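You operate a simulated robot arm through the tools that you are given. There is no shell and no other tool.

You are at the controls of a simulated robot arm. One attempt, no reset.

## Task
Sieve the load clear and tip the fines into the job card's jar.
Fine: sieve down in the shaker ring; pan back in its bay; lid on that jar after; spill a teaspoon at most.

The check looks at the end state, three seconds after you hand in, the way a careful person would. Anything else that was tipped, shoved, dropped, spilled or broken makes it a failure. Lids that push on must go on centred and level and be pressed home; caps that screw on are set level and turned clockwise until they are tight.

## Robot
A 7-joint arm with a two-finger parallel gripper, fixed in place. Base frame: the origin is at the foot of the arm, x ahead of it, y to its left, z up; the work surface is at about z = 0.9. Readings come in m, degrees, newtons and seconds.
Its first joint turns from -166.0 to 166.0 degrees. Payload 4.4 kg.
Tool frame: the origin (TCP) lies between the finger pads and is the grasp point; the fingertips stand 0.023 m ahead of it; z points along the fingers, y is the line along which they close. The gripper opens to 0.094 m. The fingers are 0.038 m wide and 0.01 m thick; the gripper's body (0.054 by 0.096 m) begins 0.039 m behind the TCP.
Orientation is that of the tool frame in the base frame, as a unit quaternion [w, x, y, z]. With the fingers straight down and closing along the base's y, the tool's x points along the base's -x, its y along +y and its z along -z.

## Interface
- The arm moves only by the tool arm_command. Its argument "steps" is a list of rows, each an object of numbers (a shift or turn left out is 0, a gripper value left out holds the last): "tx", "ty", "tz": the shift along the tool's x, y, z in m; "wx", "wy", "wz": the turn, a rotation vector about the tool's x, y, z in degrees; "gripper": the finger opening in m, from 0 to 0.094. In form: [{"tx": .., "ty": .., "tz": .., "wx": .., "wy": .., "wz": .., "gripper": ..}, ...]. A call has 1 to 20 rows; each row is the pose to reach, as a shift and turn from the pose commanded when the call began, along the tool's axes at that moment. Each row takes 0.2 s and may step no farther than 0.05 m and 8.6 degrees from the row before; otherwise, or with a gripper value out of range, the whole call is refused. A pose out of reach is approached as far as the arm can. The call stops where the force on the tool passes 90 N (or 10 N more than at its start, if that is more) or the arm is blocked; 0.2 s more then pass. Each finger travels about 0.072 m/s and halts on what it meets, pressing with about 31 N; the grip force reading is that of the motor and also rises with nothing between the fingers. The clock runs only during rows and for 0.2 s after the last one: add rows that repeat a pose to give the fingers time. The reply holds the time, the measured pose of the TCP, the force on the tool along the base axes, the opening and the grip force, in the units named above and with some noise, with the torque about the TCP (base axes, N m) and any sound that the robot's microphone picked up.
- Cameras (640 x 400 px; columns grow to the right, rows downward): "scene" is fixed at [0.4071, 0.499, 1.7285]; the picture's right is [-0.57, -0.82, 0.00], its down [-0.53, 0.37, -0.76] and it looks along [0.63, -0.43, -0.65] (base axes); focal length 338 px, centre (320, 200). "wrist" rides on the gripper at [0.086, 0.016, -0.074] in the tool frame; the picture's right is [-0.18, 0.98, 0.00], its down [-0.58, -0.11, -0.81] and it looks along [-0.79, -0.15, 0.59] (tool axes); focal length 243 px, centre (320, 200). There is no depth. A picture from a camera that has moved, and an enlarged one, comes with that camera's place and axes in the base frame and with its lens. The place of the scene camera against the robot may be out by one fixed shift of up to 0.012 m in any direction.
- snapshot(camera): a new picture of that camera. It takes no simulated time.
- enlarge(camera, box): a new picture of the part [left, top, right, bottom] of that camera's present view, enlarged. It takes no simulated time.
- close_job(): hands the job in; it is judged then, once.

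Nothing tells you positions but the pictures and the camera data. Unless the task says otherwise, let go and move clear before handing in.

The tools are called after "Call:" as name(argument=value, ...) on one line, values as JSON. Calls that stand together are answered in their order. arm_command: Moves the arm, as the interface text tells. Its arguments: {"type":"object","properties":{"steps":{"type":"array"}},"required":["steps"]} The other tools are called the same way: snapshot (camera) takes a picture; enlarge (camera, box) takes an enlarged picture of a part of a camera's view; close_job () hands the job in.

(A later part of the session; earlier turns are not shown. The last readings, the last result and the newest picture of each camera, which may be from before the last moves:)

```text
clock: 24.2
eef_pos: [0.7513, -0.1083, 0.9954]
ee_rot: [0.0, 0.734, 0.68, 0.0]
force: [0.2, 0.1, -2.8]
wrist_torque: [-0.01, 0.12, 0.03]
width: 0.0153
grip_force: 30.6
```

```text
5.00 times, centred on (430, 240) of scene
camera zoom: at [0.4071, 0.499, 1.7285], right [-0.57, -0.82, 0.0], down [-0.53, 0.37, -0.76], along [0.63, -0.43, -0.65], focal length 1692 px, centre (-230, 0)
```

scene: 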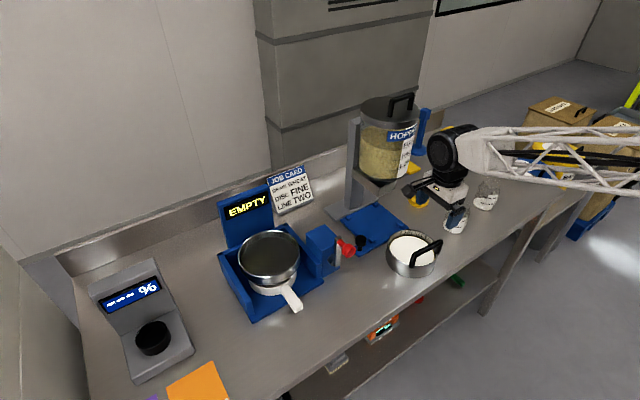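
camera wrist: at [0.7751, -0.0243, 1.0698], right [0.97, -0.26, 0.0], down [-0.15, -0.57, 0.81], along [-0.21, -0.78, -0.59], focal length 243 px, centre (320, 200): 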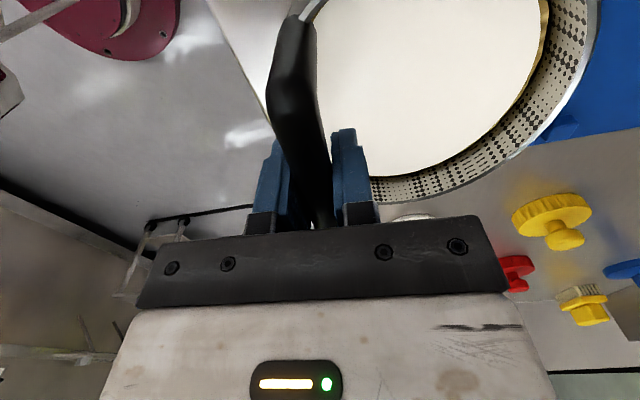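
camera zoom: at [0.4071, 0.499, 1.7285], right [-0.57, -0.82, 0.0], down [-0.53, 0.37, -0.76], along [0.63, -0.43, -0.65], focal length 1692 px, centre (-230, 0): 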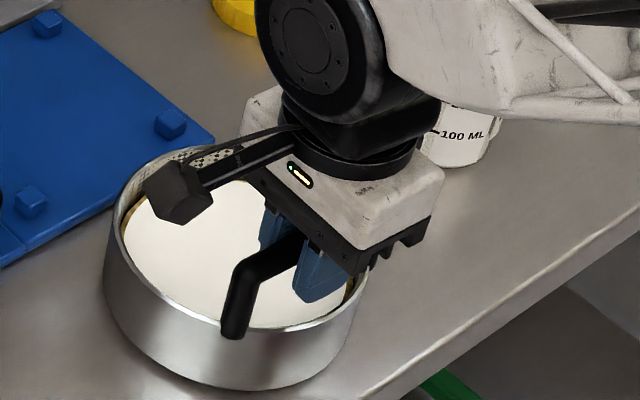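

The sieve lifts cleanly (about 2.8 N, no slip). I'll raise it gently and check that it stays level.

Call:
arm_command(steps=[{"tz": -0.004}, {"tz": -0.012}, {"tz": -0.024}, {"tz": -0.04}, {"tz": -0.058}, {"tz": -0.078}, {"tz": -0.098}, {"tz": -0.118}, {"tz": -0.138}, {"tz": -0.158}, {"tz": -0.176}, {"tz": -0.192}, {"tz": -0.206}, {"tz": -0.216}, {"tz": -0.222}, {"tz": -0.225}, {"tz": -0.225}])

Call:
snapshot(camera="scene")

Call:
enlarge(camera="scene", box=[360, 130, 500, 290])

Call:
snapshot(camera="wrist")

```text
clock: 27.8
eef_pos: [0.7519, -0.1104, 1.2194]
ee_rot: [0.0, 0.733, 0.68, 0.0]
force: [0.4, 0.2, -2.2]
wrist_torque: [-0.01, 0.12, 0.0]
width: 0.0151
grip_force: 31.4
```

```text
taken
```

scene: 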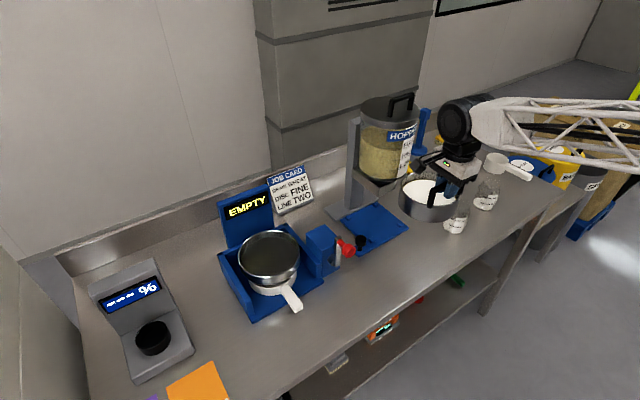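

```text
2.50 times, centred on (430, 210) of scene
camera zoom: at [0.4071, 0.499, 1.7285], right [-0.57, -0.82, 0.0], down [-0.53, 0.37, -0.76], along [0.63, -0.43, -0.65], focal length 846 px, centre (45, 175)
```

zoom: 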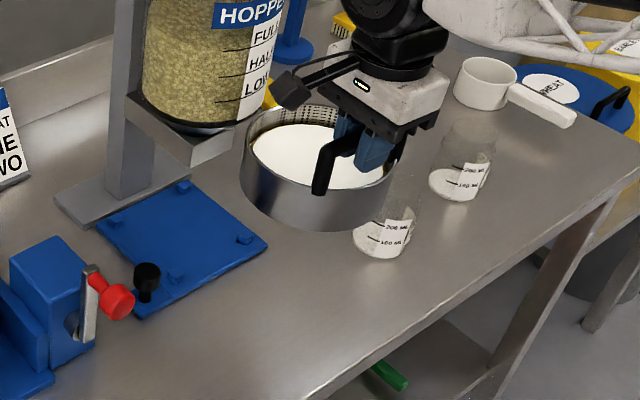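

```text
taken
camera wrist: at [0.7759, -0.0254, 1.2947], right [0.97, -0.26, 0.0], down [-0.15, -0.57, 0.81], along [-0.21, -0.78, -0.59], focal length 243 px, centre (320, 200)
```

wrist: 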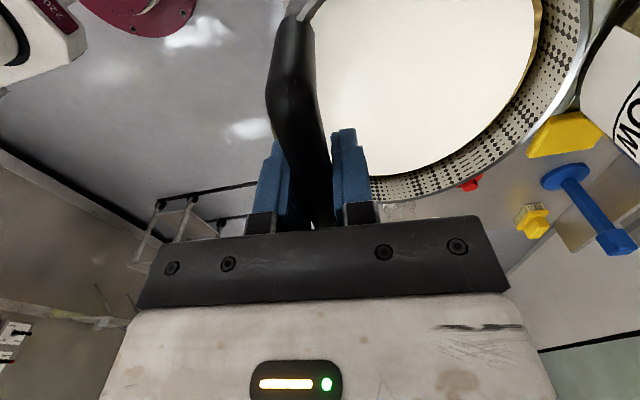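

It's level with nothing spilled. Now I'll carry it smoothly across at height toward the shaker ring.

Call:
arm_command(steps=[{"tx": 0.006, "ty": -0.0005}, {"tx": 0.018, "ty": -0.0014}, {"tx": 0.036, "ty": -0.0027}, {"tx": 0.06, "ty": -0.0045}, {"tx": 0.088, "ty": -0.0066}, {"tx": 0.118, "ty": -0.0089}, {"tx": 0.15, "ty": -0.0113}, {"tx": 0.182, "ty": -0.0137}, {"tx": 0.214, "ty": -0.0161}, {"tx": 0.246, "ty": -0.0185}, {"tx": 0.276, "ty": -0.0208}, {"tx": 0.304, "ty": -0.0229}, {"tx": 0.328, "ty": -0.0247}, {"tx": 0.348, "ty": -0.0262}, {"tx": 0.364, "ty": -0.0274}, {"tx": 0.375, "ty": -0.0282}, {"tx": 0.381, "ty": -0.0287}, {"tx": 0.3828, "ty": -0.0288}, {"tx": 0.3828, "ty": -0.0288}])

Call:
snapshot(camera="scene")

Call:
enlarge(camera="scene", box=[220, 130, 380, 310])

Call:
snapshot(camera="wrist")

```text
clock: 31.8
eef_pos: [0.753, 0.2733, 1.2204]
ee_rot: [0.0, 0.733, 0.68, 0.0]
force: [-0.2, -0.4, -2.8]
wrist_torque: [0.01, 0.1, 0.0]
width: 0.0155
grip_force: 31.2
```

```text
taken
```

scene: 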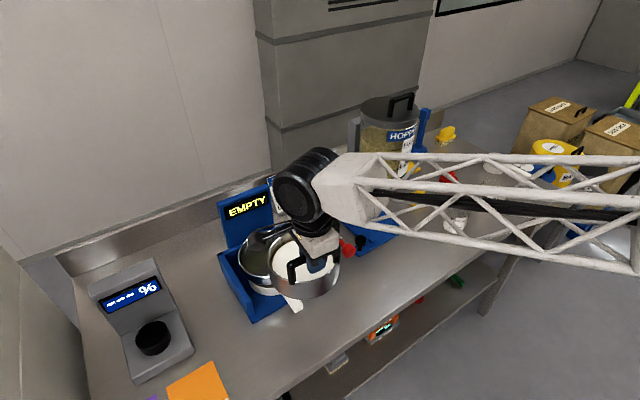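

```text
2.22 times, centred on (300, 220) of scene
camera zoom: at [0.4071, 0.499, 1.7285], right [-0.57, -0.82, 0.0], down [-0.53, 0.37, -0.76], along [0.63, -0.43, -0.65], focal length 752 px, centre (364, 156)
```

zoom: 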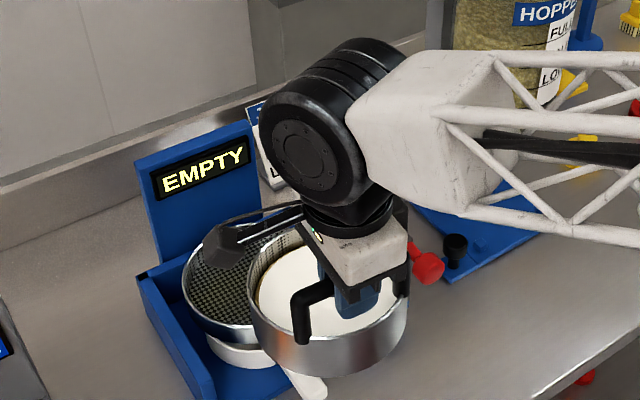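

```text
taken
camera wrist: at [0.776, 0.359, 1.2944], right [0.97, -0.26, 0.0], down [-0.15, -0.57, 0.81], along [-0.21, -0.78, -0.59], focal length 243 px, centre (320, 200)
```

wrist: 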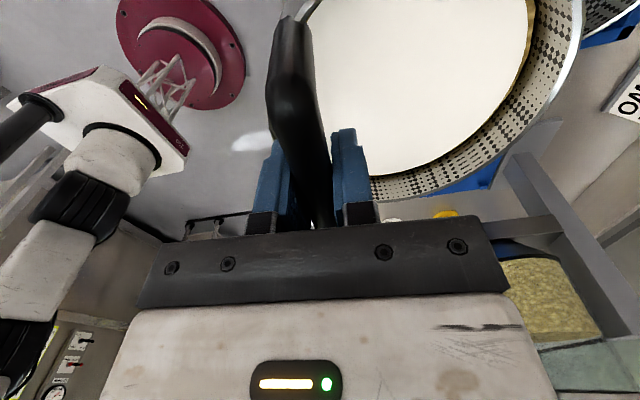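

Still level. Extending forward over the ring at the same height to check the reach.

Call:
arm_command(steps=[{"tx": 0.0004, "ty": 0.005}, {"tx": 0.0011, "ty": 0.015}, {"tx": 0.0023, "ty": 0.03}, {"tx": 0.0038, "ty": 0.05}, {"tx": 0.0056, "ty": 0.075}, {"tx": 0.0075, "ty": 0.1}, {"tx": 0.0092, "ty": 0.123}, {"tx": 0.0108, "ty": 0.143}, {"tx": 0.0121, "ty": 0.16}, {"tx": 0.0129, "ty": 0.171}, {"tx": 0.0133, "ty": 0.177}, {"tx": 0.0134, "ty": 0.1785}, {"tx": 0.0134, "ty": 0.1785}])

Call:
enlarge(camera="scene", box=[220, 150, 340, 310])

Call:
snapshot(camera="wrist")

```text
clock: 34.6
eef_pos: [0.9319, 0.2735, 1.2188]
ee_rot: [0.0, 0.733, 0.68, 0.0]
force: [0.1, 0.5, -2.7]
wrist_torque: [0.0, 0.11, 0.0]
width: 0.0151
grip_force: 31.1
```

```text
2.50 times, centred on (280, 230) of scene
camera zoom: at [0.4071, 0.499, 1.7285], right [-0.57, -0.82, 0.0], down [-0.53, 0.37, -0.76], along [0.63, -0.43, -0.65], focal length 846 px, centre (420, 125)
```

zoom: 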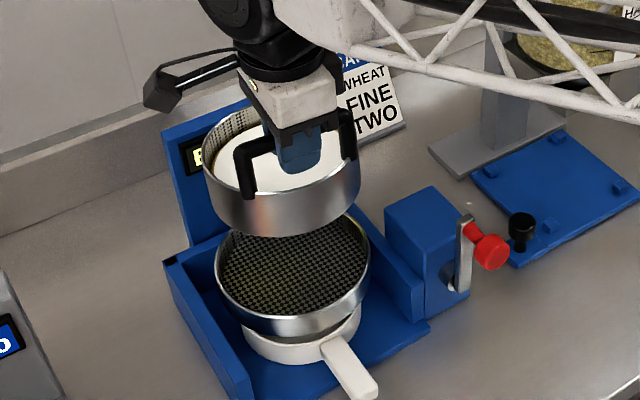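

```text
taken
camera wrist: at [0.9553, 0.3584, 1.2932], right [0.97, -0.26, 0.0], down [-0.15, -0.57, 0.81], along [-0.21, -0.78, -0.59], focal length 243 px, centre (320, 200)
```

wrist: 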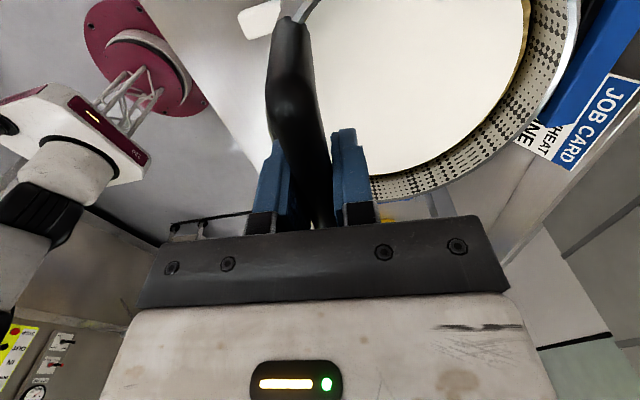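

Call:
enlarge(camera="scene", box=[225, 175, 321, 235])

Call:
enlarge(camera="scene", box=[225, 225, 321, 285])

```text
6.67 times, centred on (273, 205) of scene
camera zoom: at [0.4071, 0.499, 1.7285], right [-0.57, -0.82, 0.0], down [-0.53, 0.37, -0.76], along [0.63, -0.43, -0.65], focal length 2256 px, centre (633, 167)
```

zoom: 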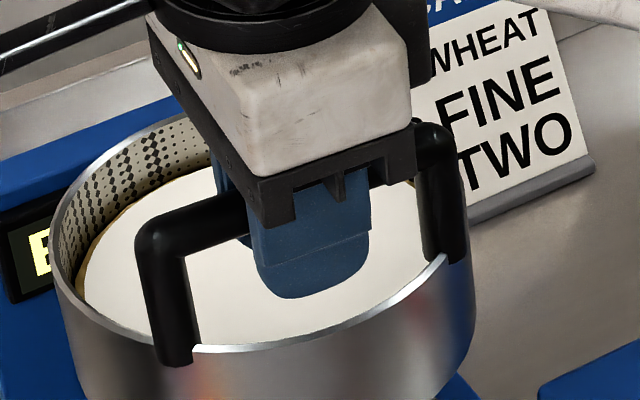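

```text
6.67 times, centred on (273, 255) of scene
camera zoom: at [0.4071, 0.499, 1.7285], right [-0.57, -0.82, 0.0], down [-0.53, 0.37, -0.76], along [0.63, -0.43, -0.65], focal length 2256 px, centre (633, -167)
```

zoom: 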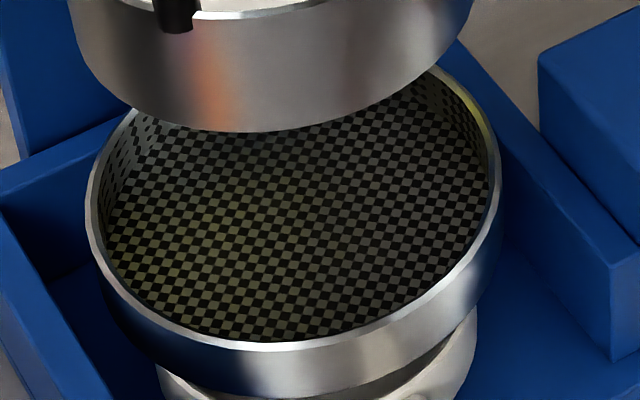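

Reach is fine, and comparing circles the sieve is only about 3 mm short of the ring's centre. I'll nudge it and lower until just above the ring rim, then check again.

Call:
arm_command(steps=[{"tx": 0.0006, "ty": 0.003, "tz": 0.004}, {"tx": 0.0012, "ty": 0.003, "tz": 0.012}, {"tx": 0.0012, "ty": 0.003, "tz": 0.024}, {"tx": 0.0012, "ty": 0.003, "tz": 0.04}, {"tx": 0.0012, "ty": 0.003, "tz": 0.058}, {"tx": 0.0012, "ty": 0.003, "tz": 0.074}, {"tx": 0.0012, "ty": 0.003, "tz": 0.088}, {"tx": 0.0012, "ty": 0.003, "tz": 0.097}, {"tx": 0.0012, "ty": 0.003, "tz": 0.102}, {"tx": 0.0012, "ty": 0.003, "tz": 0.104}, {"tx": 0.0012, "ty": 0.003, "tz": 0.104}])

Call:
enlarge(camera="scene", box=[225, 205, 321, 275])

Call:
snapshot(camera="wrist")

```text
clock: 37.0
eef_pos: [0.9354, 0.2765, 1.1147]
ee_rot: [0.0, 0.733, 0.68, 0.0]
force: [-1.0, 0.3, -2.7]
wrist_torque: [0.04, 0.06, -0.01]
width: 0.0153
grip_force: 31.0
```

```text
5.71 times, centred on (273, 240) of scene
camera zoom: at [0.4071, 0.499, 1.7285], right [-0.57, -0.82, 0.0], down [-0.53, 0.37, -0.76], along [0.63, -0.43, -0.65], focal length 1933 px, centre (589, -29)
```

zoom: 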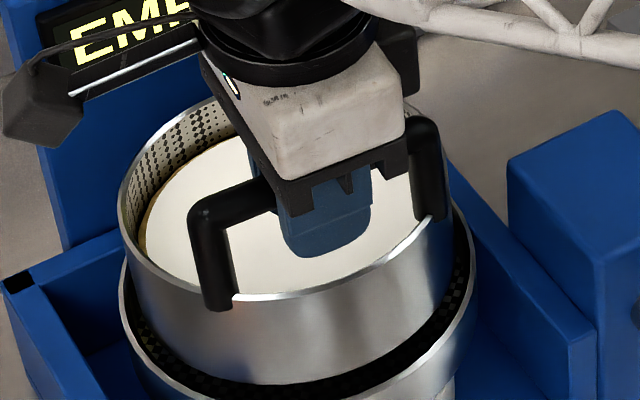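

```text
taken
camera wrist: at [0.9588, 0.3611, 1.1902], right [0.97, -0.26, 0.0], down [-0.15, -0.57, 0.81], along [-0.21, -0.78, -0.59], focal length 243 px, centre (320, 200)
```

wrist: 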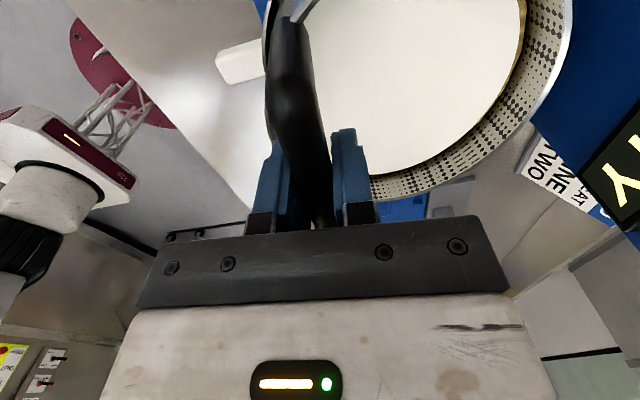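

Call:
enlarge(camera="scene", box=[232, 228, 312, 288])

```text
6.67 times, centred on (272, 258) of scene
camera zoom: at [0.4071, 0.499, 1.7285], right [-0.57, -0.82, 0.0], down [-0.53, 0.37, -0.76], along [0.63, -0.43, -0.65], focal length 2256 px, centre (640, -187)
```

zoom: 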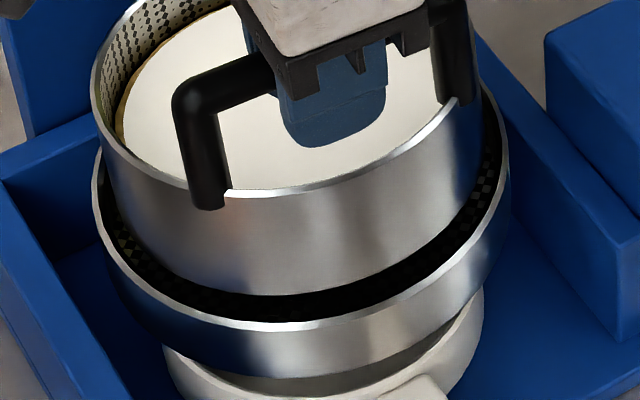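

Nearly concentric; I'll nudge 2 mm and lower slowly in small steps watching the force.

Call:
arm_command(steps=[{"tx": -0.0018, "ty": -0.001, "tz": 0.002}, {"tx": -0.0018, "ty": -0.001, "tz": 0.005}, {"tx": -0.0018, "ty": -0.001, "tz": 0.009}, {"tx": -0.0018, "ty": -0.001, "tz": 0.013}, {"tx": -0.0018, "ty": -0.001, "tz": 0.016}, {"tx": -0.0018, "ty": -0.001, "tz": 0.016}])

Call:
enlarge(camera="scene", box=[232, 228, 312, 288])

```text
clock: 38.4
eef_pos: [0.9332, 0.2745, 1.101]
ee_rot: [0.0, 0.733, 0.68, 0.0]
force: [0.0, 14.9, 23.1]
wrist_torque: [-0.39, 0.05, 0.5]
width: 0.0162
grip_force: 31.4
```

```text
6.67 times, centred on (272, 258) of scene
camera zoom: at [0.4071, 0.499, 1.7285], right [-0.57, -0.82, 0.0], down [-0.53, 0.37, -0.76], along [0.63, -0.43, -0.65], focal length 2256 px, centre (640, -187)
```

zoom: 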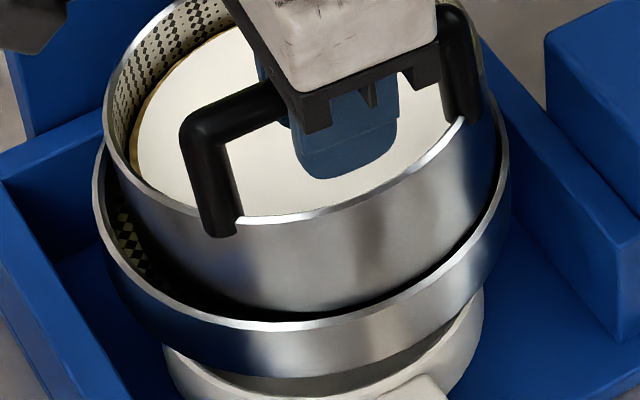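

It touched on the ring's right side. I'll lift slightly, shift a few mm to the left and look again.

Call:
arm_command(steps=[{"tz": -0.005}, {"tz": -0.01}, {"tx": 0.0015, "tz": -0.01}, {"tx": 0.003, "tz": -0.01}, {"tx": 0.003, "tz": -0.01}])

Call:
enlarge(camera="scene", box=[232, 228, 312, 288])

Call:
snapshot(camera="wrist")

```text
clock: 39.6
eef_pos: [0.9336, 0.2766, 1.1085]
ee_rot: [0.0, 0.733, 0.681, 0.001]
force: [0.2, -0.6, -3.4]
wrist_torque: [0.0, 0.11, -0.02]
width: 0.0154
grip_force: 30.9
```

```text
6.67 times, centred on (272, 258) of scene
camera zoom: at [0.4071, 0.499, 1.7285], right [-0.57, -0.82, 0.0], down [-0.53, 0.37, -0.76], along [0.63, -0.43, -0.65], focal length 2256 px, centre (640, -187)
```

zoom: 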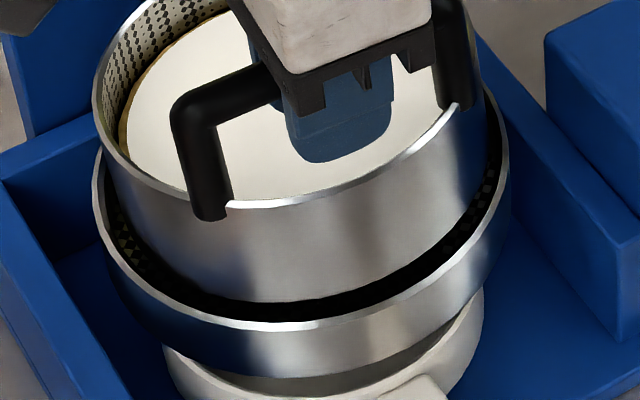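

```text
taken
camera wrist: at [0.9568, 0.3605, 1.1833], right [0.97, -0.26, 0.0], down [-0.15, -0.57, 0.81], along [-0.21, -0.78, -0.59], focal length 243 px, centre (320, 200)
```

wrist: 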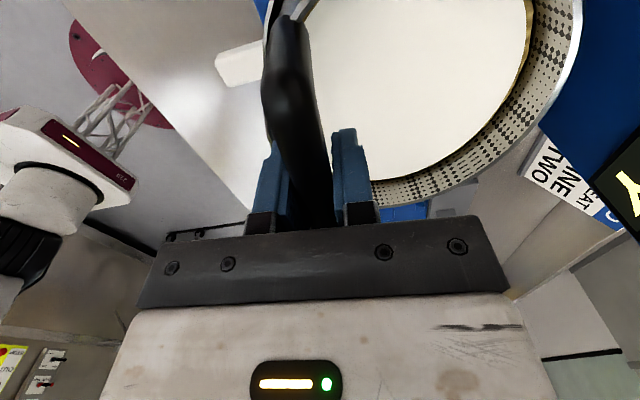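

Now concentric within a millimetre or two. Lowering in small increments.

Call:
arm_command(steps=[{"tz": 0.002}, {"tz": 0.004}, {"tz": 0.006}, {"tz": 0.008}, {"tz": 0.008}])

Call:
enlarge(camera="scene", box=[232, 228, 312, 288])

```text
clock: 40.8
eef_pos: [0.9324, 0.2753, 1.1014]
ee_rot: [-0.001, 0.733, 0.68, 0.0]
force: [2.6, -4.9, 1.5]
wrist_torque: [-0.12, -0.16, -0.1]
width: 0.0155
grip_force: 31.0
```

```text
6.67 times, centred on (272, 258) of scene
camera zoom: at [0.4071, 0.499, 1.7285], right [-0.57, -0.82, 0.0], down [-0.53, 0.37, -0.76], along [0.63, -0.43, -0.65], focal length 2256 px, centre (640, -187)
```

zoom: 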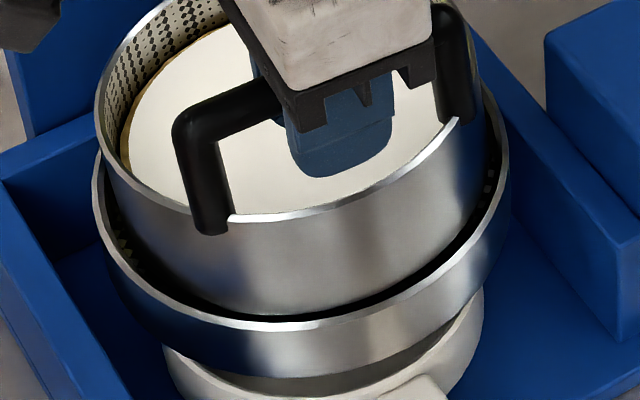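

Light contact now on the other side, so the true centre is about a millimetre back. Adjusting and continuing down gently.

Call:
arm_command(steps=[{"tx": -0.001, "ty": 0.001, "tz": 0.0}, {"tx": -0.001, "ty": 0.001, "tz": 0.002}, {"tx": -0.001, "ty": 0.001, "tz": 0.004}, {"tx": -0.001, "ty": 0.001, "tz": 0.004}])

Call:
enlarge(camera="scene", box=[232, 228, 312, 288])

```text
clock: 41.8
eef_pos: [0.9343, 0.2763, 1.0979]
ee_rot: [0.0, 0.733, 0.681, 0.0]
force: [0.1, 0.3, -2.8]
wrist_torque: [0.02, 0.11, 0.01]
width: 0.0155
grip_force: 30.5
```

```text
6.67 times, centred on (272, 258) of scene
camera zoom: at [0.4071, 0.499, 1.7285], right [-0.57, -0.82, 0.0], down [-0.53, 0.37, -0.76], along [0.63, -0.43, -0.65], focal length 2256 px, centre (640, -187)
```

zoom: 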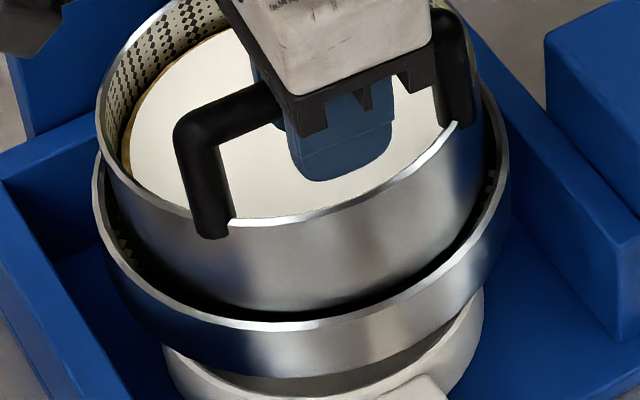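

Free again and now inside the ring. Continuing down.

Call:
arm_command(steps=[{"tz": 0.002}, {"tz": 0.004}, {"tz": 0.006}, {"tz": 0.008}, {"tz": 0.008}])

Call:
enlarge(camera="scene", box=[232, 228, 312, 288])

```text
clock: 43.0
eef_pos: [0.9329, 0.2762, 1.091]
ee_rot: [0.001, 0.733, 0.68, 0.0]
force: [10.5, 5.9, 26.3]
wrist_torque: [-0.2, 0.14, 0.11]
width: 0.0154
grip_force: 30.7
```

```text
6.67 times, centred on (272, 258) of scene
camera zoom: at [0.4071, 0.499, 1.7285], right [-0.57, -0.82, 0.0], down [-0.53, 0.37, -0.76], along [0.63, -0.43, -0.65], focal length 2256 px, centre (640, -187)
```

zoom: 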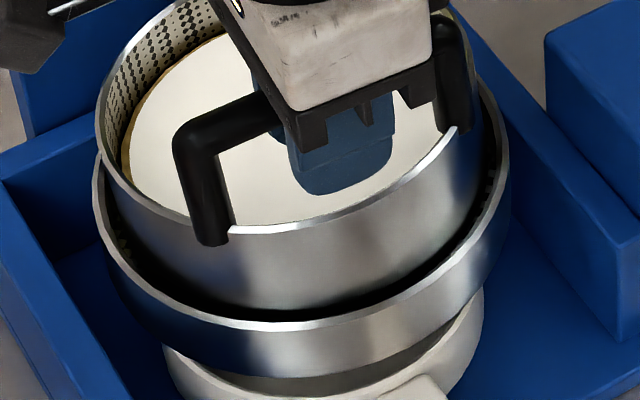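

Call:
arm_command(steps=[{"tz": -0.003}, {"tx": 0.0006, "ty": 0.0012, "tz": -0.003}, {"tx": 0.0006, "ty": 0.0012, "tz": -0.001}, {"tx": 0.0006, "ty": 0.0012, "tz": 0.0}, {"tx": 0.0006, "ty": 0.0012, "tz": 0.0}])

Call:
snapshot(camera="scene")

Call:
snapshot(camera="wrist")

```text
clock: 44.2
eef_pos: [0.936, 0.2765, 1.0889]
ee_rot: [0.0, 0.733, 0.68, 0.0]
force: [-0.8, 0.1, -3.0]
wrist_torque: [0.03, 0.1, 0.03]
width: 0.0151
grip_force: 31.3
```

```text
taken
```

scene: 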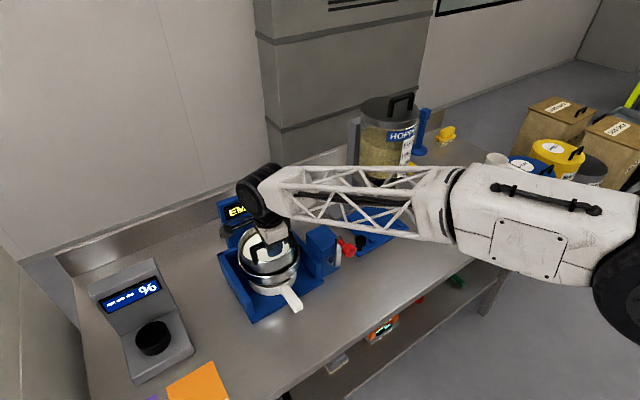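

```text
taken
camera wrist: at [0.9593, 0.3614, 1.1636], right [0.97, -0.26, 0.0], down [-0.15, -0.57, 0.81], along [-0.21, -0.78, -0.59], focal length 243 px, centre (320, 200)
```

wrist: 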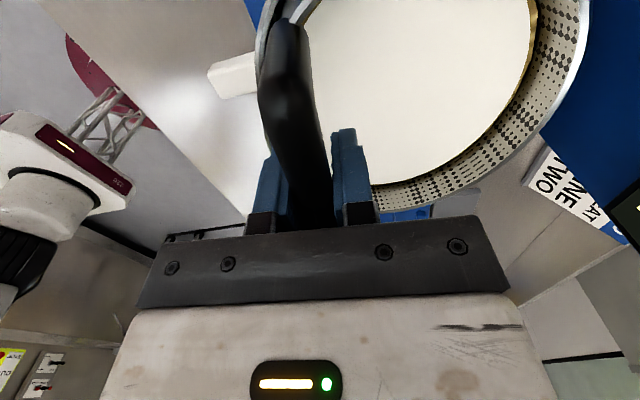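

Free again at this depth, so it wasn't seated yet. Continuing down slowly.

Call:
arm_command(steps=[{"tz": 0.001}, {"tz": 0.002}, {"tz": 0.003}, {"tz": 0.004}, {"tz": 0.004}])

Call:
enlarge(camera="scene", box=[212, 190, 322, 290])

```text
clock: 45.4
eef_pos: [0.9357, 0.2757, 1.0866]
ee_rot: [0.0, 0.733, 0.68, -0.001]
force: [0.6, 0.9, -3.6]
wrist_torque: [-0.01, 0.06, -0.03]
width: 0.0152
grip_force: 30.7
```

```text
4.00 times, centred on (267, 240) of scene
camera zoom: at [0.4071, 0.499, 1.7285], right [-0.57, -0.82, 0.0], down [-0.53, 0.37, -0.76], along [0.63, -0.43, -0.65], focal length 1353 px, centre (532, 40)
```

zoom: 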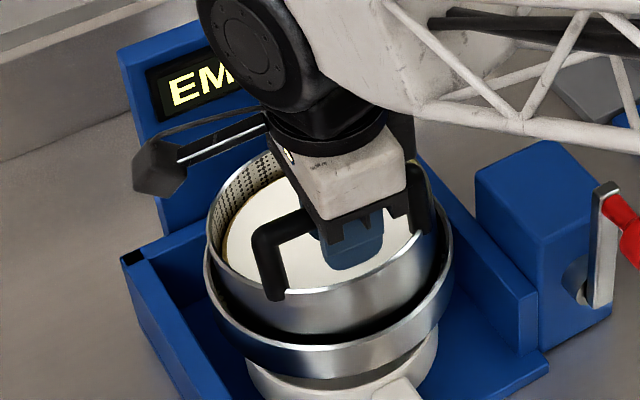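

Call:
arm_command(steps=[{"tz": 0.001}, {"tz": 0.002}, {"tz": 0.003}, {"tz": 0.004}, {"tz": 0.004}])

Call:
enlarge(camera="scene", box=[212, 190, 322, 290])

```text
clock: 46.6
eef_pos: [0.9352, 0.2758, 1.0819]
ee_rot: [0.001, 0.733, 0.68, -0.001]
force: [-0.5, -0.3, 0.9]
wrist_torque: [0.11, -0.19, 0.03]
width: 0.0152
grip_force: 30.9
```

```text
4.00 times, centred on (267, 240) of scene
camera zoom: at [0.4071, 0.499, 1.7285], right [-0.57, -0.82, 0.0], down [-0.53, 0.37, -0.76], along [0.63, -0.43, -0.65], focal length 1353 px, centre (532, 40)
```

zoom: 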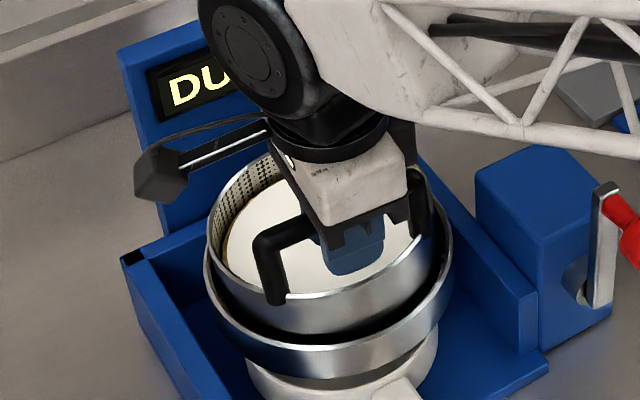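

The display just changed to "DU…", so the station recognises the sieve as seated. I'll release and rise clear to read it.

Call:
arm_command(steps=[{"tz": 0.0005}, {"gripper": 0.03}, {"gripper": 0.05}, {"gripper": 0.06}, {"gripper": 0.06}, {"gripper": 0.06}])

Call:
arm_command(steps=[{"tz": -0.01}, {"tz": -0.03}, {"tz": -0.06}, {"tz": -0.1}, {"tz": -0.14}, {"tz": -0.17}, {"tz": -0.17, "ty": -0.04}, {"tz": -0.17, "ty": -0.08}, {"tz": -0.17, "ty": -0.12}, {"tz": -0.17, "ty": -0.16}, {"tz": -0.17, "ty": -0.2}, {"tz": -0.17, "ty": -0.2}])

Call:
snapshot(camera="scene")

Call:
enlarge(camera="scene", box=[200, 180, 340, 310])

```text
clock: 48.0
eef_pos: [0.9347, 0.2754, 1.0819]
ee_rot: [0.0, 0.733, 0.68, 0.0]
force: [0.2, 0.0, 0.0]
wrist_torque: [0.0, 0.02, -0.01]
width: 0.0601
grip_force: 0.0
```

```text
clock: 50.6
eef_pos: [0.7365, 0.2908, 1.2529]
ee_rot: [0.001, 0.733, 0.68, 0.0]
force: [0.3, -0.5, 0.1]
wrist_torque: [0.01, 0.01, 0.0]
width: 0.06
grip_force: 0.1
```

```text
taken
```

scene: 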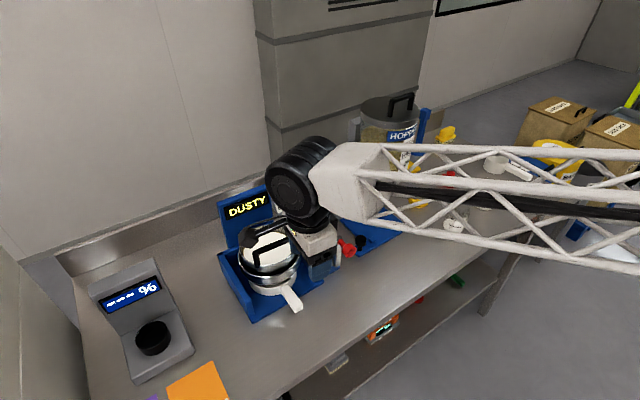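

```text
3.08 times, centred on (270, 245) of scene
camera zoom: at [0.4071, 0.499, 1.7285], right [-0.57, -0.82, 0.0], down [-0.53, 0.37, -0.76], along [0.63, -0.43, -0.65], focal length 1041 px, centre (474, 62)
```

zoom: 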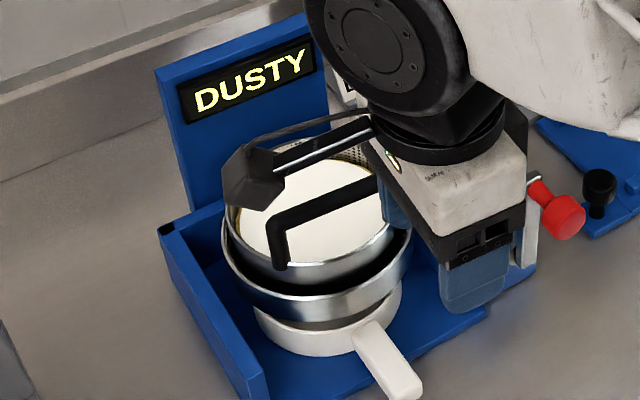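

The display now reads "DUSTY", so the sieve is in and the shaker has to be worked until it is clear. I'll turn the hand back and study the crank up close.

Call:
arm_command(steps=[{"tx": -0.014, "ty": 0.003, "wz": -8.5}, {"tx": -0.028, "ty": 0.006, "wz": -17.0}, {"tx": -0.042, "ty": 0.009, "wz": -25.5}, {"tx": -0.056, "ty": 0.012, "wz": -34.0}, {"tx": -0.07, "ty": 0.015, "wz": -42.5}, {"tx": -0.084, "ty": 0.018, "wz": -51.0}, {"tx": -0.098, "ty": 0.021, "wz": -59.5}, {"tx": -0.112, "ty": 0.024, "wz": -68.0}, {"tx": -0.126, "ty": 0.027, "wz": -76.5}, {"tx": -0.14, "ty": 0.03, "wz": -85.0}, {"tx": -0.155, "ty": 0.033, "wz": -93.0}, {"tx": -0.1687, "ty": 0.0363, "wz": -94.3, "gripper": 0.08}, {"tx": -0.1687, "ty": 0.0363, "wz": -94.3, "gripper": 0.08}])

Call:
snapshot(camera="wrist")

Call:
enlarge(camera="wrist", box=[240, 60, 420, 222])

Call:
enlarge(camera="scene", box=[200, 180, 380, 310])

```text
clock: 53.4
eef_pos: [0.7569, 0.122, 1.2519]
ee_rot: [-0.001, 0.0, 1.0, 0.0]
force: [0.4, 0.4, 1.0]
wrist_torque: [-0.01, 0.01, -0.02]
width: 0.0799
grip_force: 0.0
```

```text
taken
camera wrist: at [0.6725, 0.1375, 1.3257], right [0.18, 0.98, 0.0], down [0.58, -0.11, 0.81], along [0.79, -0.15, -0.59], focal length 243 px, centre (320, 200)
```

wrist: 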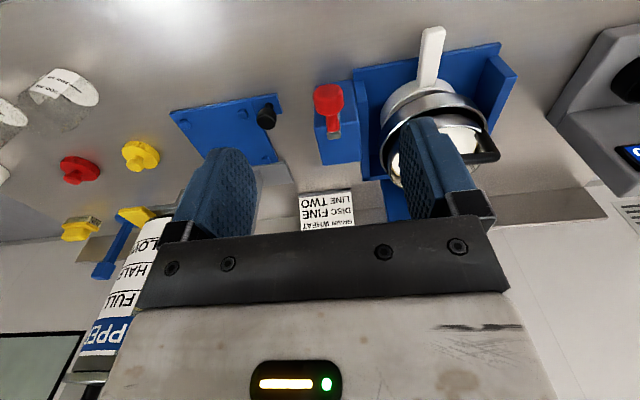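

```text
2.47 times, centred on (330, 141) of wrist
camera zoom: at [0.6725, 0.1375, 1.3257], right [0.18, 0.98, 0.0], down [0.58, -0.11, 0.81], along [0.79, -0.15, -0.59], focal length 599 px, centre (295, 346)
```

zoom: 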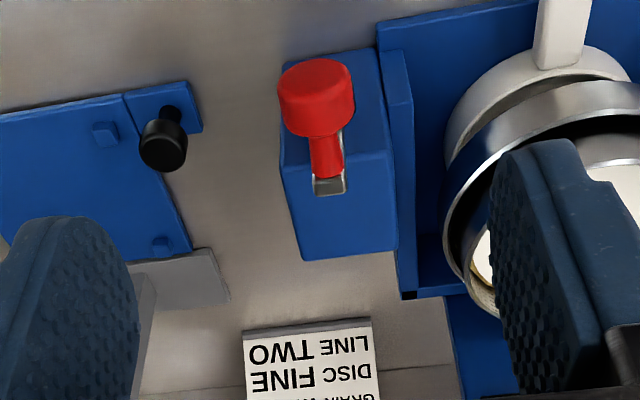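

```text
3.08 times, centred on (290, 245) of scene
camera zoom: at [0.4071, 0.499, 1.7285], right [-0.57, -0.82, 0.0], down [-0.53, 0.37, -0.76], along [0.63, -0.43, -0.65], focal length 1041 px, centre (412, 62)
```

zoom: 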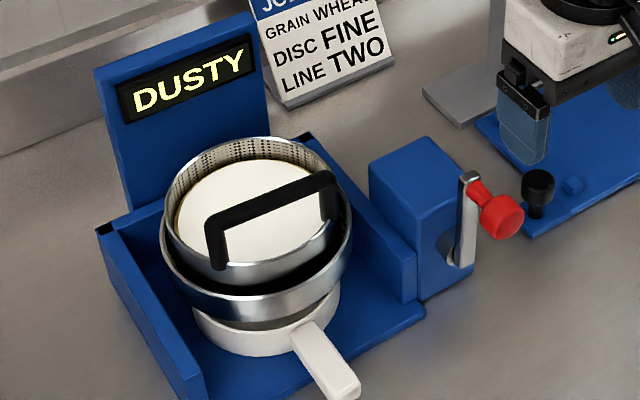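

The red knob's head is centred near (0.834, 0.12, 1.068), about 34 mm across. I'll come down over it with the fingers either side.

Call:
arm_command(steps=[{"tx": -0.025, "ty": -0.001, "tz": 0.02}, {"tx": -0.05, "ty": -0.002, "tz": 0.045}, {"tx": -0.077, "ty": -0.0025, "tz": 0.08}, {"tx": -0.077, "ty": -0.0025, "tz": 0.11}, {"tx": -0.077, "ty": -0.0025, "tz": 0.14}, {"tx": -0.077, "ty": -0.0025, "tz": 0.165}, {"tx": -0.077, "ty": -0.0025, "tz": 0.184}, {"tx": -0.077, "ty": -0.0025, "tz": 0.184}])

Call:
snapshot(camera="wrist")

Call:
enlarge(camera="scene", box=[290, 190, 400, 290])

```text
clock: 55.2
eef_pos: [0.8374, 0.1189, 1.0682]
ee_rot: [0.0, 0.0, 1.0, -0.001]
force: [0.3, -0.1, -0.1]
wrist_torque: [0.02, -0.03, 0.01]
width: 0.0799
grip_force: 0.0
```

```text
taken
camera wrist: at [0.7514, 0.1353, 1.1423], right [0.18, 0.98, 0.0], down [0.58, -0.11, 0.81], along [0.79, -0.15, -0.59], focal length 243 px, centre (320, 200)
```

wrist: 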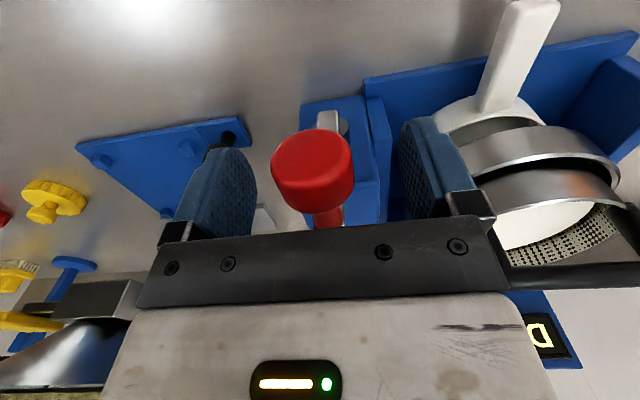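

```text
4.00 times, centred on (345, 240) of scene
camera zoom: at [0.4071, 0.499, 1.7285], right [-0.57, -0.82, 0.0], down [-0.53, 0.37, -0.76], along [0.63, -0.43, -0.65], focal length 1353 px, centre (220, 40)
```

zoom: 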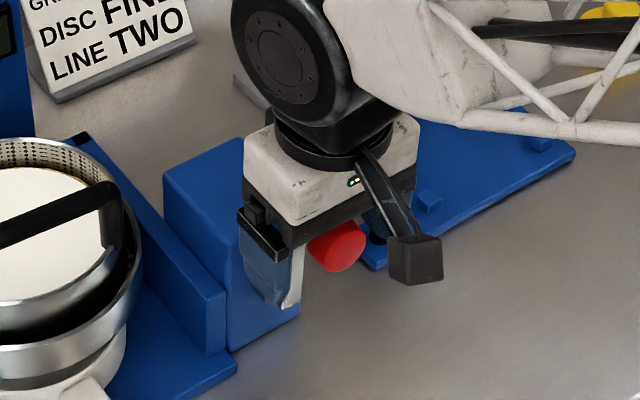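

The knob is centred between the fingers. I'll close to a loose cage and gently feel which way the lever moves.

Call:
arm_command(steps=[{"gripper": 0.06}, {"gripper": 0.04}, {"gripper": 0.038}, {"gripper": 0.038}])

Call:
arm_command(steps=[{"ty": -0.008}, {"ty": -0.017, "tz": 0.001}, {"ty": -0.025, "tz": 0.003}, {"ty": -0.033, "tz": 0.006}, {"ty": -0.033, "tz": 0.006}])

Call:
snapshot(camera="wrist")

Call:
enlarge(camera="scene", box=[210, 180, 390, 310])

```text
clock: 56.2
eef_pos: [0.8375, 0.1197, 1.0672]
ee_rot: [0.001, 0.0, 1.0, 0.0]
force: [0.0, 0.8, -0.3]
wrist_torque: [0.04, 0.0, 0.0]
width: 0.038
grip_force: 0.0
```

```text
clock: 57.4
eef_pos: [0.8367, 0.0837, 1.0616]
ee_rot: [0.0, 0.0, 1.0, 0.0]
force: [0.4, 0.5, 0.4]
wrist_torque: [0.01, 0.0, -0.01]
width: 0.0382
grip_force: 0.4
```

```text
taken
camera wrist: at [0.7512, 0.1003, 1.1358], right [0.18, 0.98, 0.0], down [0.58, -0.11, 0.81], along [0.79, -0.15, -0.59], focal length 243 px, centre (320, 200)
```

wrist: 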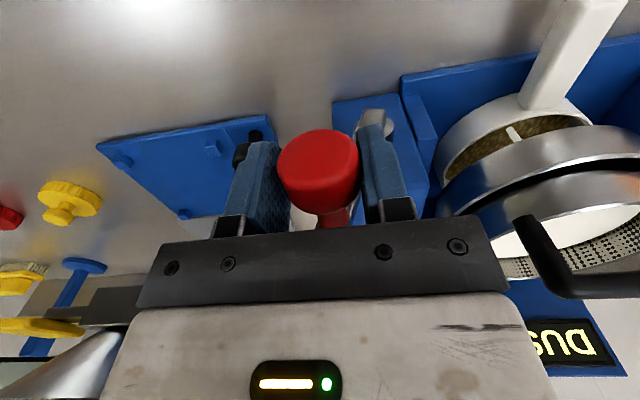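

```text
3.08 times, centred on (300, 245) of scene
camera zoom: at [0.4071, 0.499, 1.7285], right [-0.57, -0.82, 0.0], down [-0.53, 0.37, -0.76], along [0.63, -0.43, -0.65], focal length 1041 px, centre (382, 62)
```

zoom: 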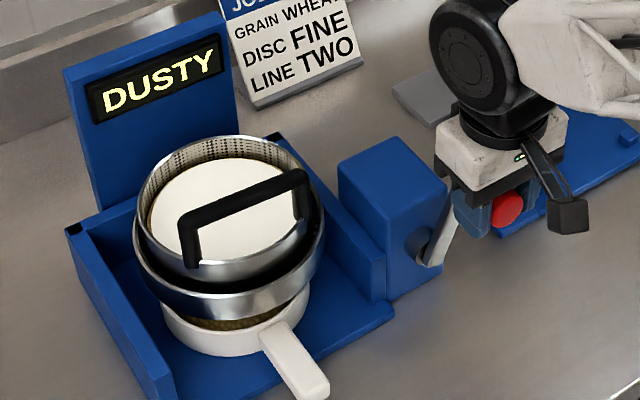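

The lever swings freely and fines are already dropping into the pan. I'll rock it through a wider arc both ways and watch the display.

Call:
arm_command(steps=[{"ty": -0.0162, "tz": 0.0066}, {"ty": -0.0302, "tz": 0.0163}, {"ty": -0.0162, "tz": 0.0066}, {"ty": -0.0008, "tz": -0.0006}, {"ty": 0.0156, "tz": -0.005}, {"ty": 0.0325, "tz": -0.0065}, {"ty": 0.0325, "tz": -0.0065}])

Call:
enlarge(camera="scene", box=[210, 180, 390, 310])

Call:
arm_command(steps=[{"ty": 0.0169, "tz": 0.0015}, {"ty": 0.0333, "tz": 0.0059}, {"ty": 0.0487, "tz": 0.0131}, {"ty": 0.0487, "tz": 0.0131}])

Call:
enlarge(camera="scene", box=[210, 180, 390, 310])

```text
clock: 59.0
eef_pos: [0.8361, 0.1162, 1.0677]
ee_rot: [0.0, 0.0, 1.0, 0.001]
force: [-0.7, -0.9, 0.0]
wrist_torque: [0.01, 0.03, -0.02]
width: 0.0389
grip_force: 0.4
```

```text
3.08 times, centred on (300, 245) of scene
camera zoom: at [0.4071, 0.499, 1.7285], right [-0.57, -0.82, 0.0], down [-0.53, 0.37, -0.76], along [0.63, -0.43, -0.65], focal length 1041 px, centre (382, 62)
```

zoom: 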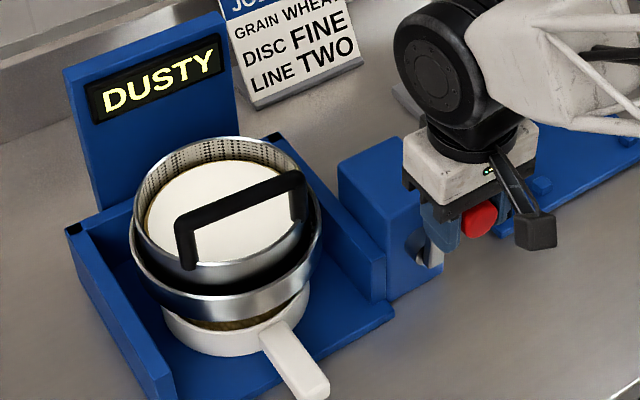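

```text
clock: 59.7
eef_pos: [0.8374, 0.149, 1.0621]
ee_rot: [0.002, 0.003, 1.0, -0.002]
force: [-14.6, -63.2, 8.3]
wrist_torque: [0.14, 0.35, -0.4]
width: 0.0905
grip_force: 31.2
stopped in row 3: the force on the tool passed its limit at 123 N (the readings are from after the stop); the commanded pose is now the measured one
```

```text
3.08 times, centred on (300, 245) of scene
camera zoom: at [0.4071, 0.499, 1.7285], right [-0.57, -0.82, 0.0], down [-0.53, 0.37, -0.76], along [0.63, -0.43, -0.65], focal length 1041 px, centre (382, 62)
```

zoom: 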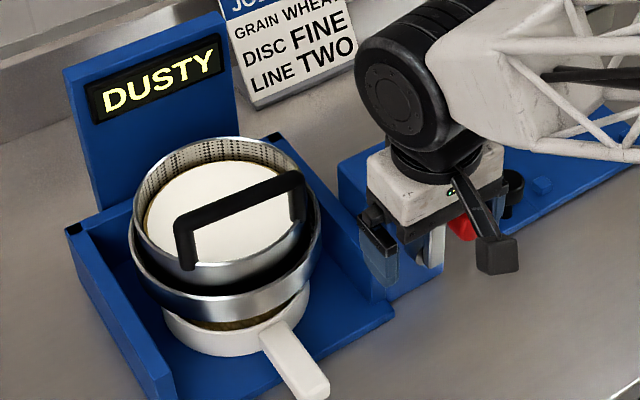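

The lever has a hard stop at upright, so it only swings to the right. I'll back off immediately to relax the push.

Call:
arm_command(steps=[{"ty": -0.015, "tz": -0.003}, {"ty": -0.0295, "tz": -0.006}, {"ty": -0.0295, "tz": -0.006}, {"ty": -0.0295, "tz": -0.006}])

Call:
snapshot(camera="wrist")

Call:
enlarge(camera="scene", box=[290, 190, 400, 290])

```text
clock: 60.7
eef_pos: [0.836, 0.1262, 1.0683]
ee_rot: [0.002, 0.002, 1.0, -0.001]
force: [-4.5, -13.4, -5.3]
wrist_torque: [0.11, -0.02, -0.07]
width: 0.0439
grip_force: 6.9
```

```text
taken
camera wrist: at [0.7511, 0.1416, 1.1423], right [0.19, 0.98, 0.0], down [0.58, -0.11, 0.81], along [0.79, -0.15, -0.59], focal length 243 px, centre (320, 200)
```

wrist: 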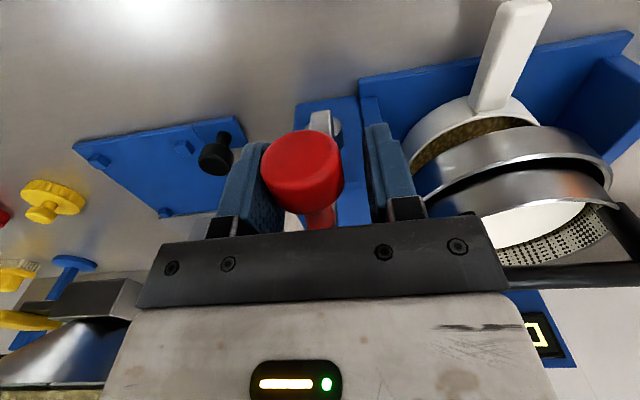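

```text
4.00 times, centred on (345, 240) of scene
camera zoom: at [0.4071, 0.499, 1.7285], right [-0.57, -0.82, 0.0], down [-0.53, 0.37, -0.76], along [0.63, -0.43, -0.65], focal length 1353 px, centre (220, 40)
```

zoom: 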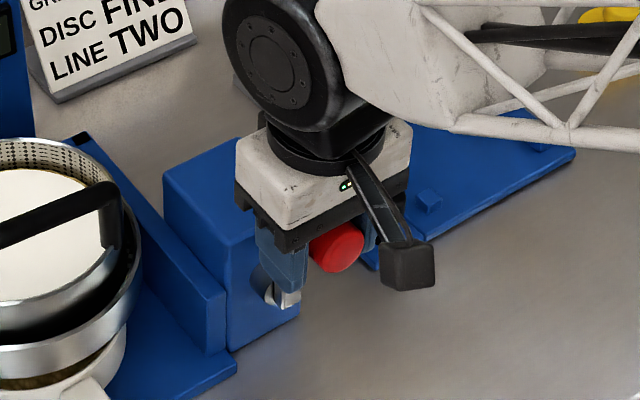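

Call:
arm_command(steps=[{"ty": -0.005}, {"ty": -0.01}, {"ty": -0.01}])

```text
clock: 61.5
eef_pos: [0.8368, 0.1146, 1.0682]
ee_rot: [0.002, 0.001, 1.0, -0.001]
force: [0.0, 1.3, 0.8]
wrist_torque: [0.02, 0.0, -0.01]
width: 0.0386
grip_force: 0.8
```

Relaxed now. I'll rock the lever between upright and about 45° several times.

Call:
arm_command(steps=[{"ty": -0.0208, "tz": 0.003}, {"ty": -0.0443, "tz": 0.0128}, {"ty": -0.0645, "tz": 0.028}, {"ty": -0.0443, "tz": 0.0128}, {"ty": -0.0208, "tz": 0.003}, {"ty": 0.0, "tz": 0.0}, {"ty": -0.0208, "tz": 0.003}, {"ty": -0.0443, "tz": 0.0128}, {"ty": -0.0645, "tz": 0.028}, {"ty": -0.0443, "tz": 0.0128}, {"ty": -0.0208, "tz": 0.003}, {"ty": 0.0, "tz": 0.0}, {"ty": -0.0208, "tz": 0.003}, {"ty": -0.0443, "tz": 0.0128}, {"ty": -0.0645, "tz": 0.028}, {"ty": -0.0443, "tz": 0.0128}, {"ty": -0.0208, "tz": 0.003}, {"ty": 0.0, "tz": 0.0}])

Call:
enlarge(camera="scene", box=[210, 180, 390, 310])

Call:
enlarge(camera="wrist", box=[240, 0, 640, 230])

```text
clock: 65.3
eef_pos: [0.8361, 0.1139, 1.0691]
ee_rot: [0.001, 0.001, 1.0, -0.002]
force: [0.9, -2.4, 0.9]
wrist_torque: [-0.03, 0.03, 0.01]
width: 0.0391
grip_force: 2.2
```

```text
3.08 times, centred on (300, 245) of scene
camera zoom: at [0.4071, 0.499, 1.7285], right [-0.57, -0.82, 0.0], down [-0.53, 0.37, -0.76], along [0.63, -0.43, -0.65], focal length 1041 px, centre (382, 62)
```

zoom: 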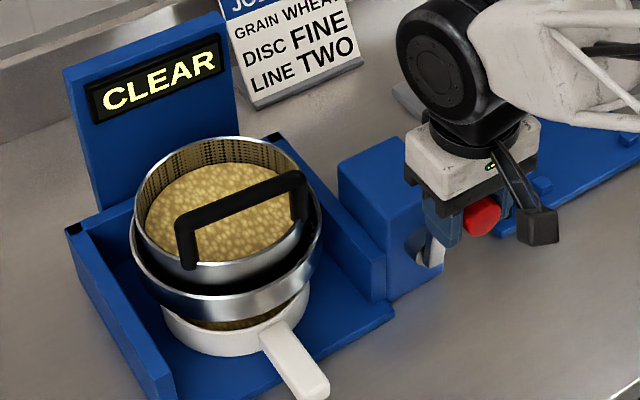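

```text
1.60 times, centred on (440, 115) of wrist
camera zoom: at [0.7514, 0.1302, 1.1432], right [0.19, 0.98, 0.0], down [0.58, -0.11, 0.81], along [0.79, -0.15, -0.59], focal length 388 px, centre (128, 336)
```

zoom: 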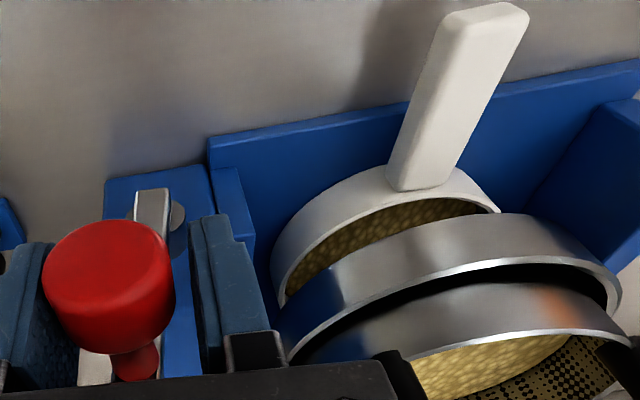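

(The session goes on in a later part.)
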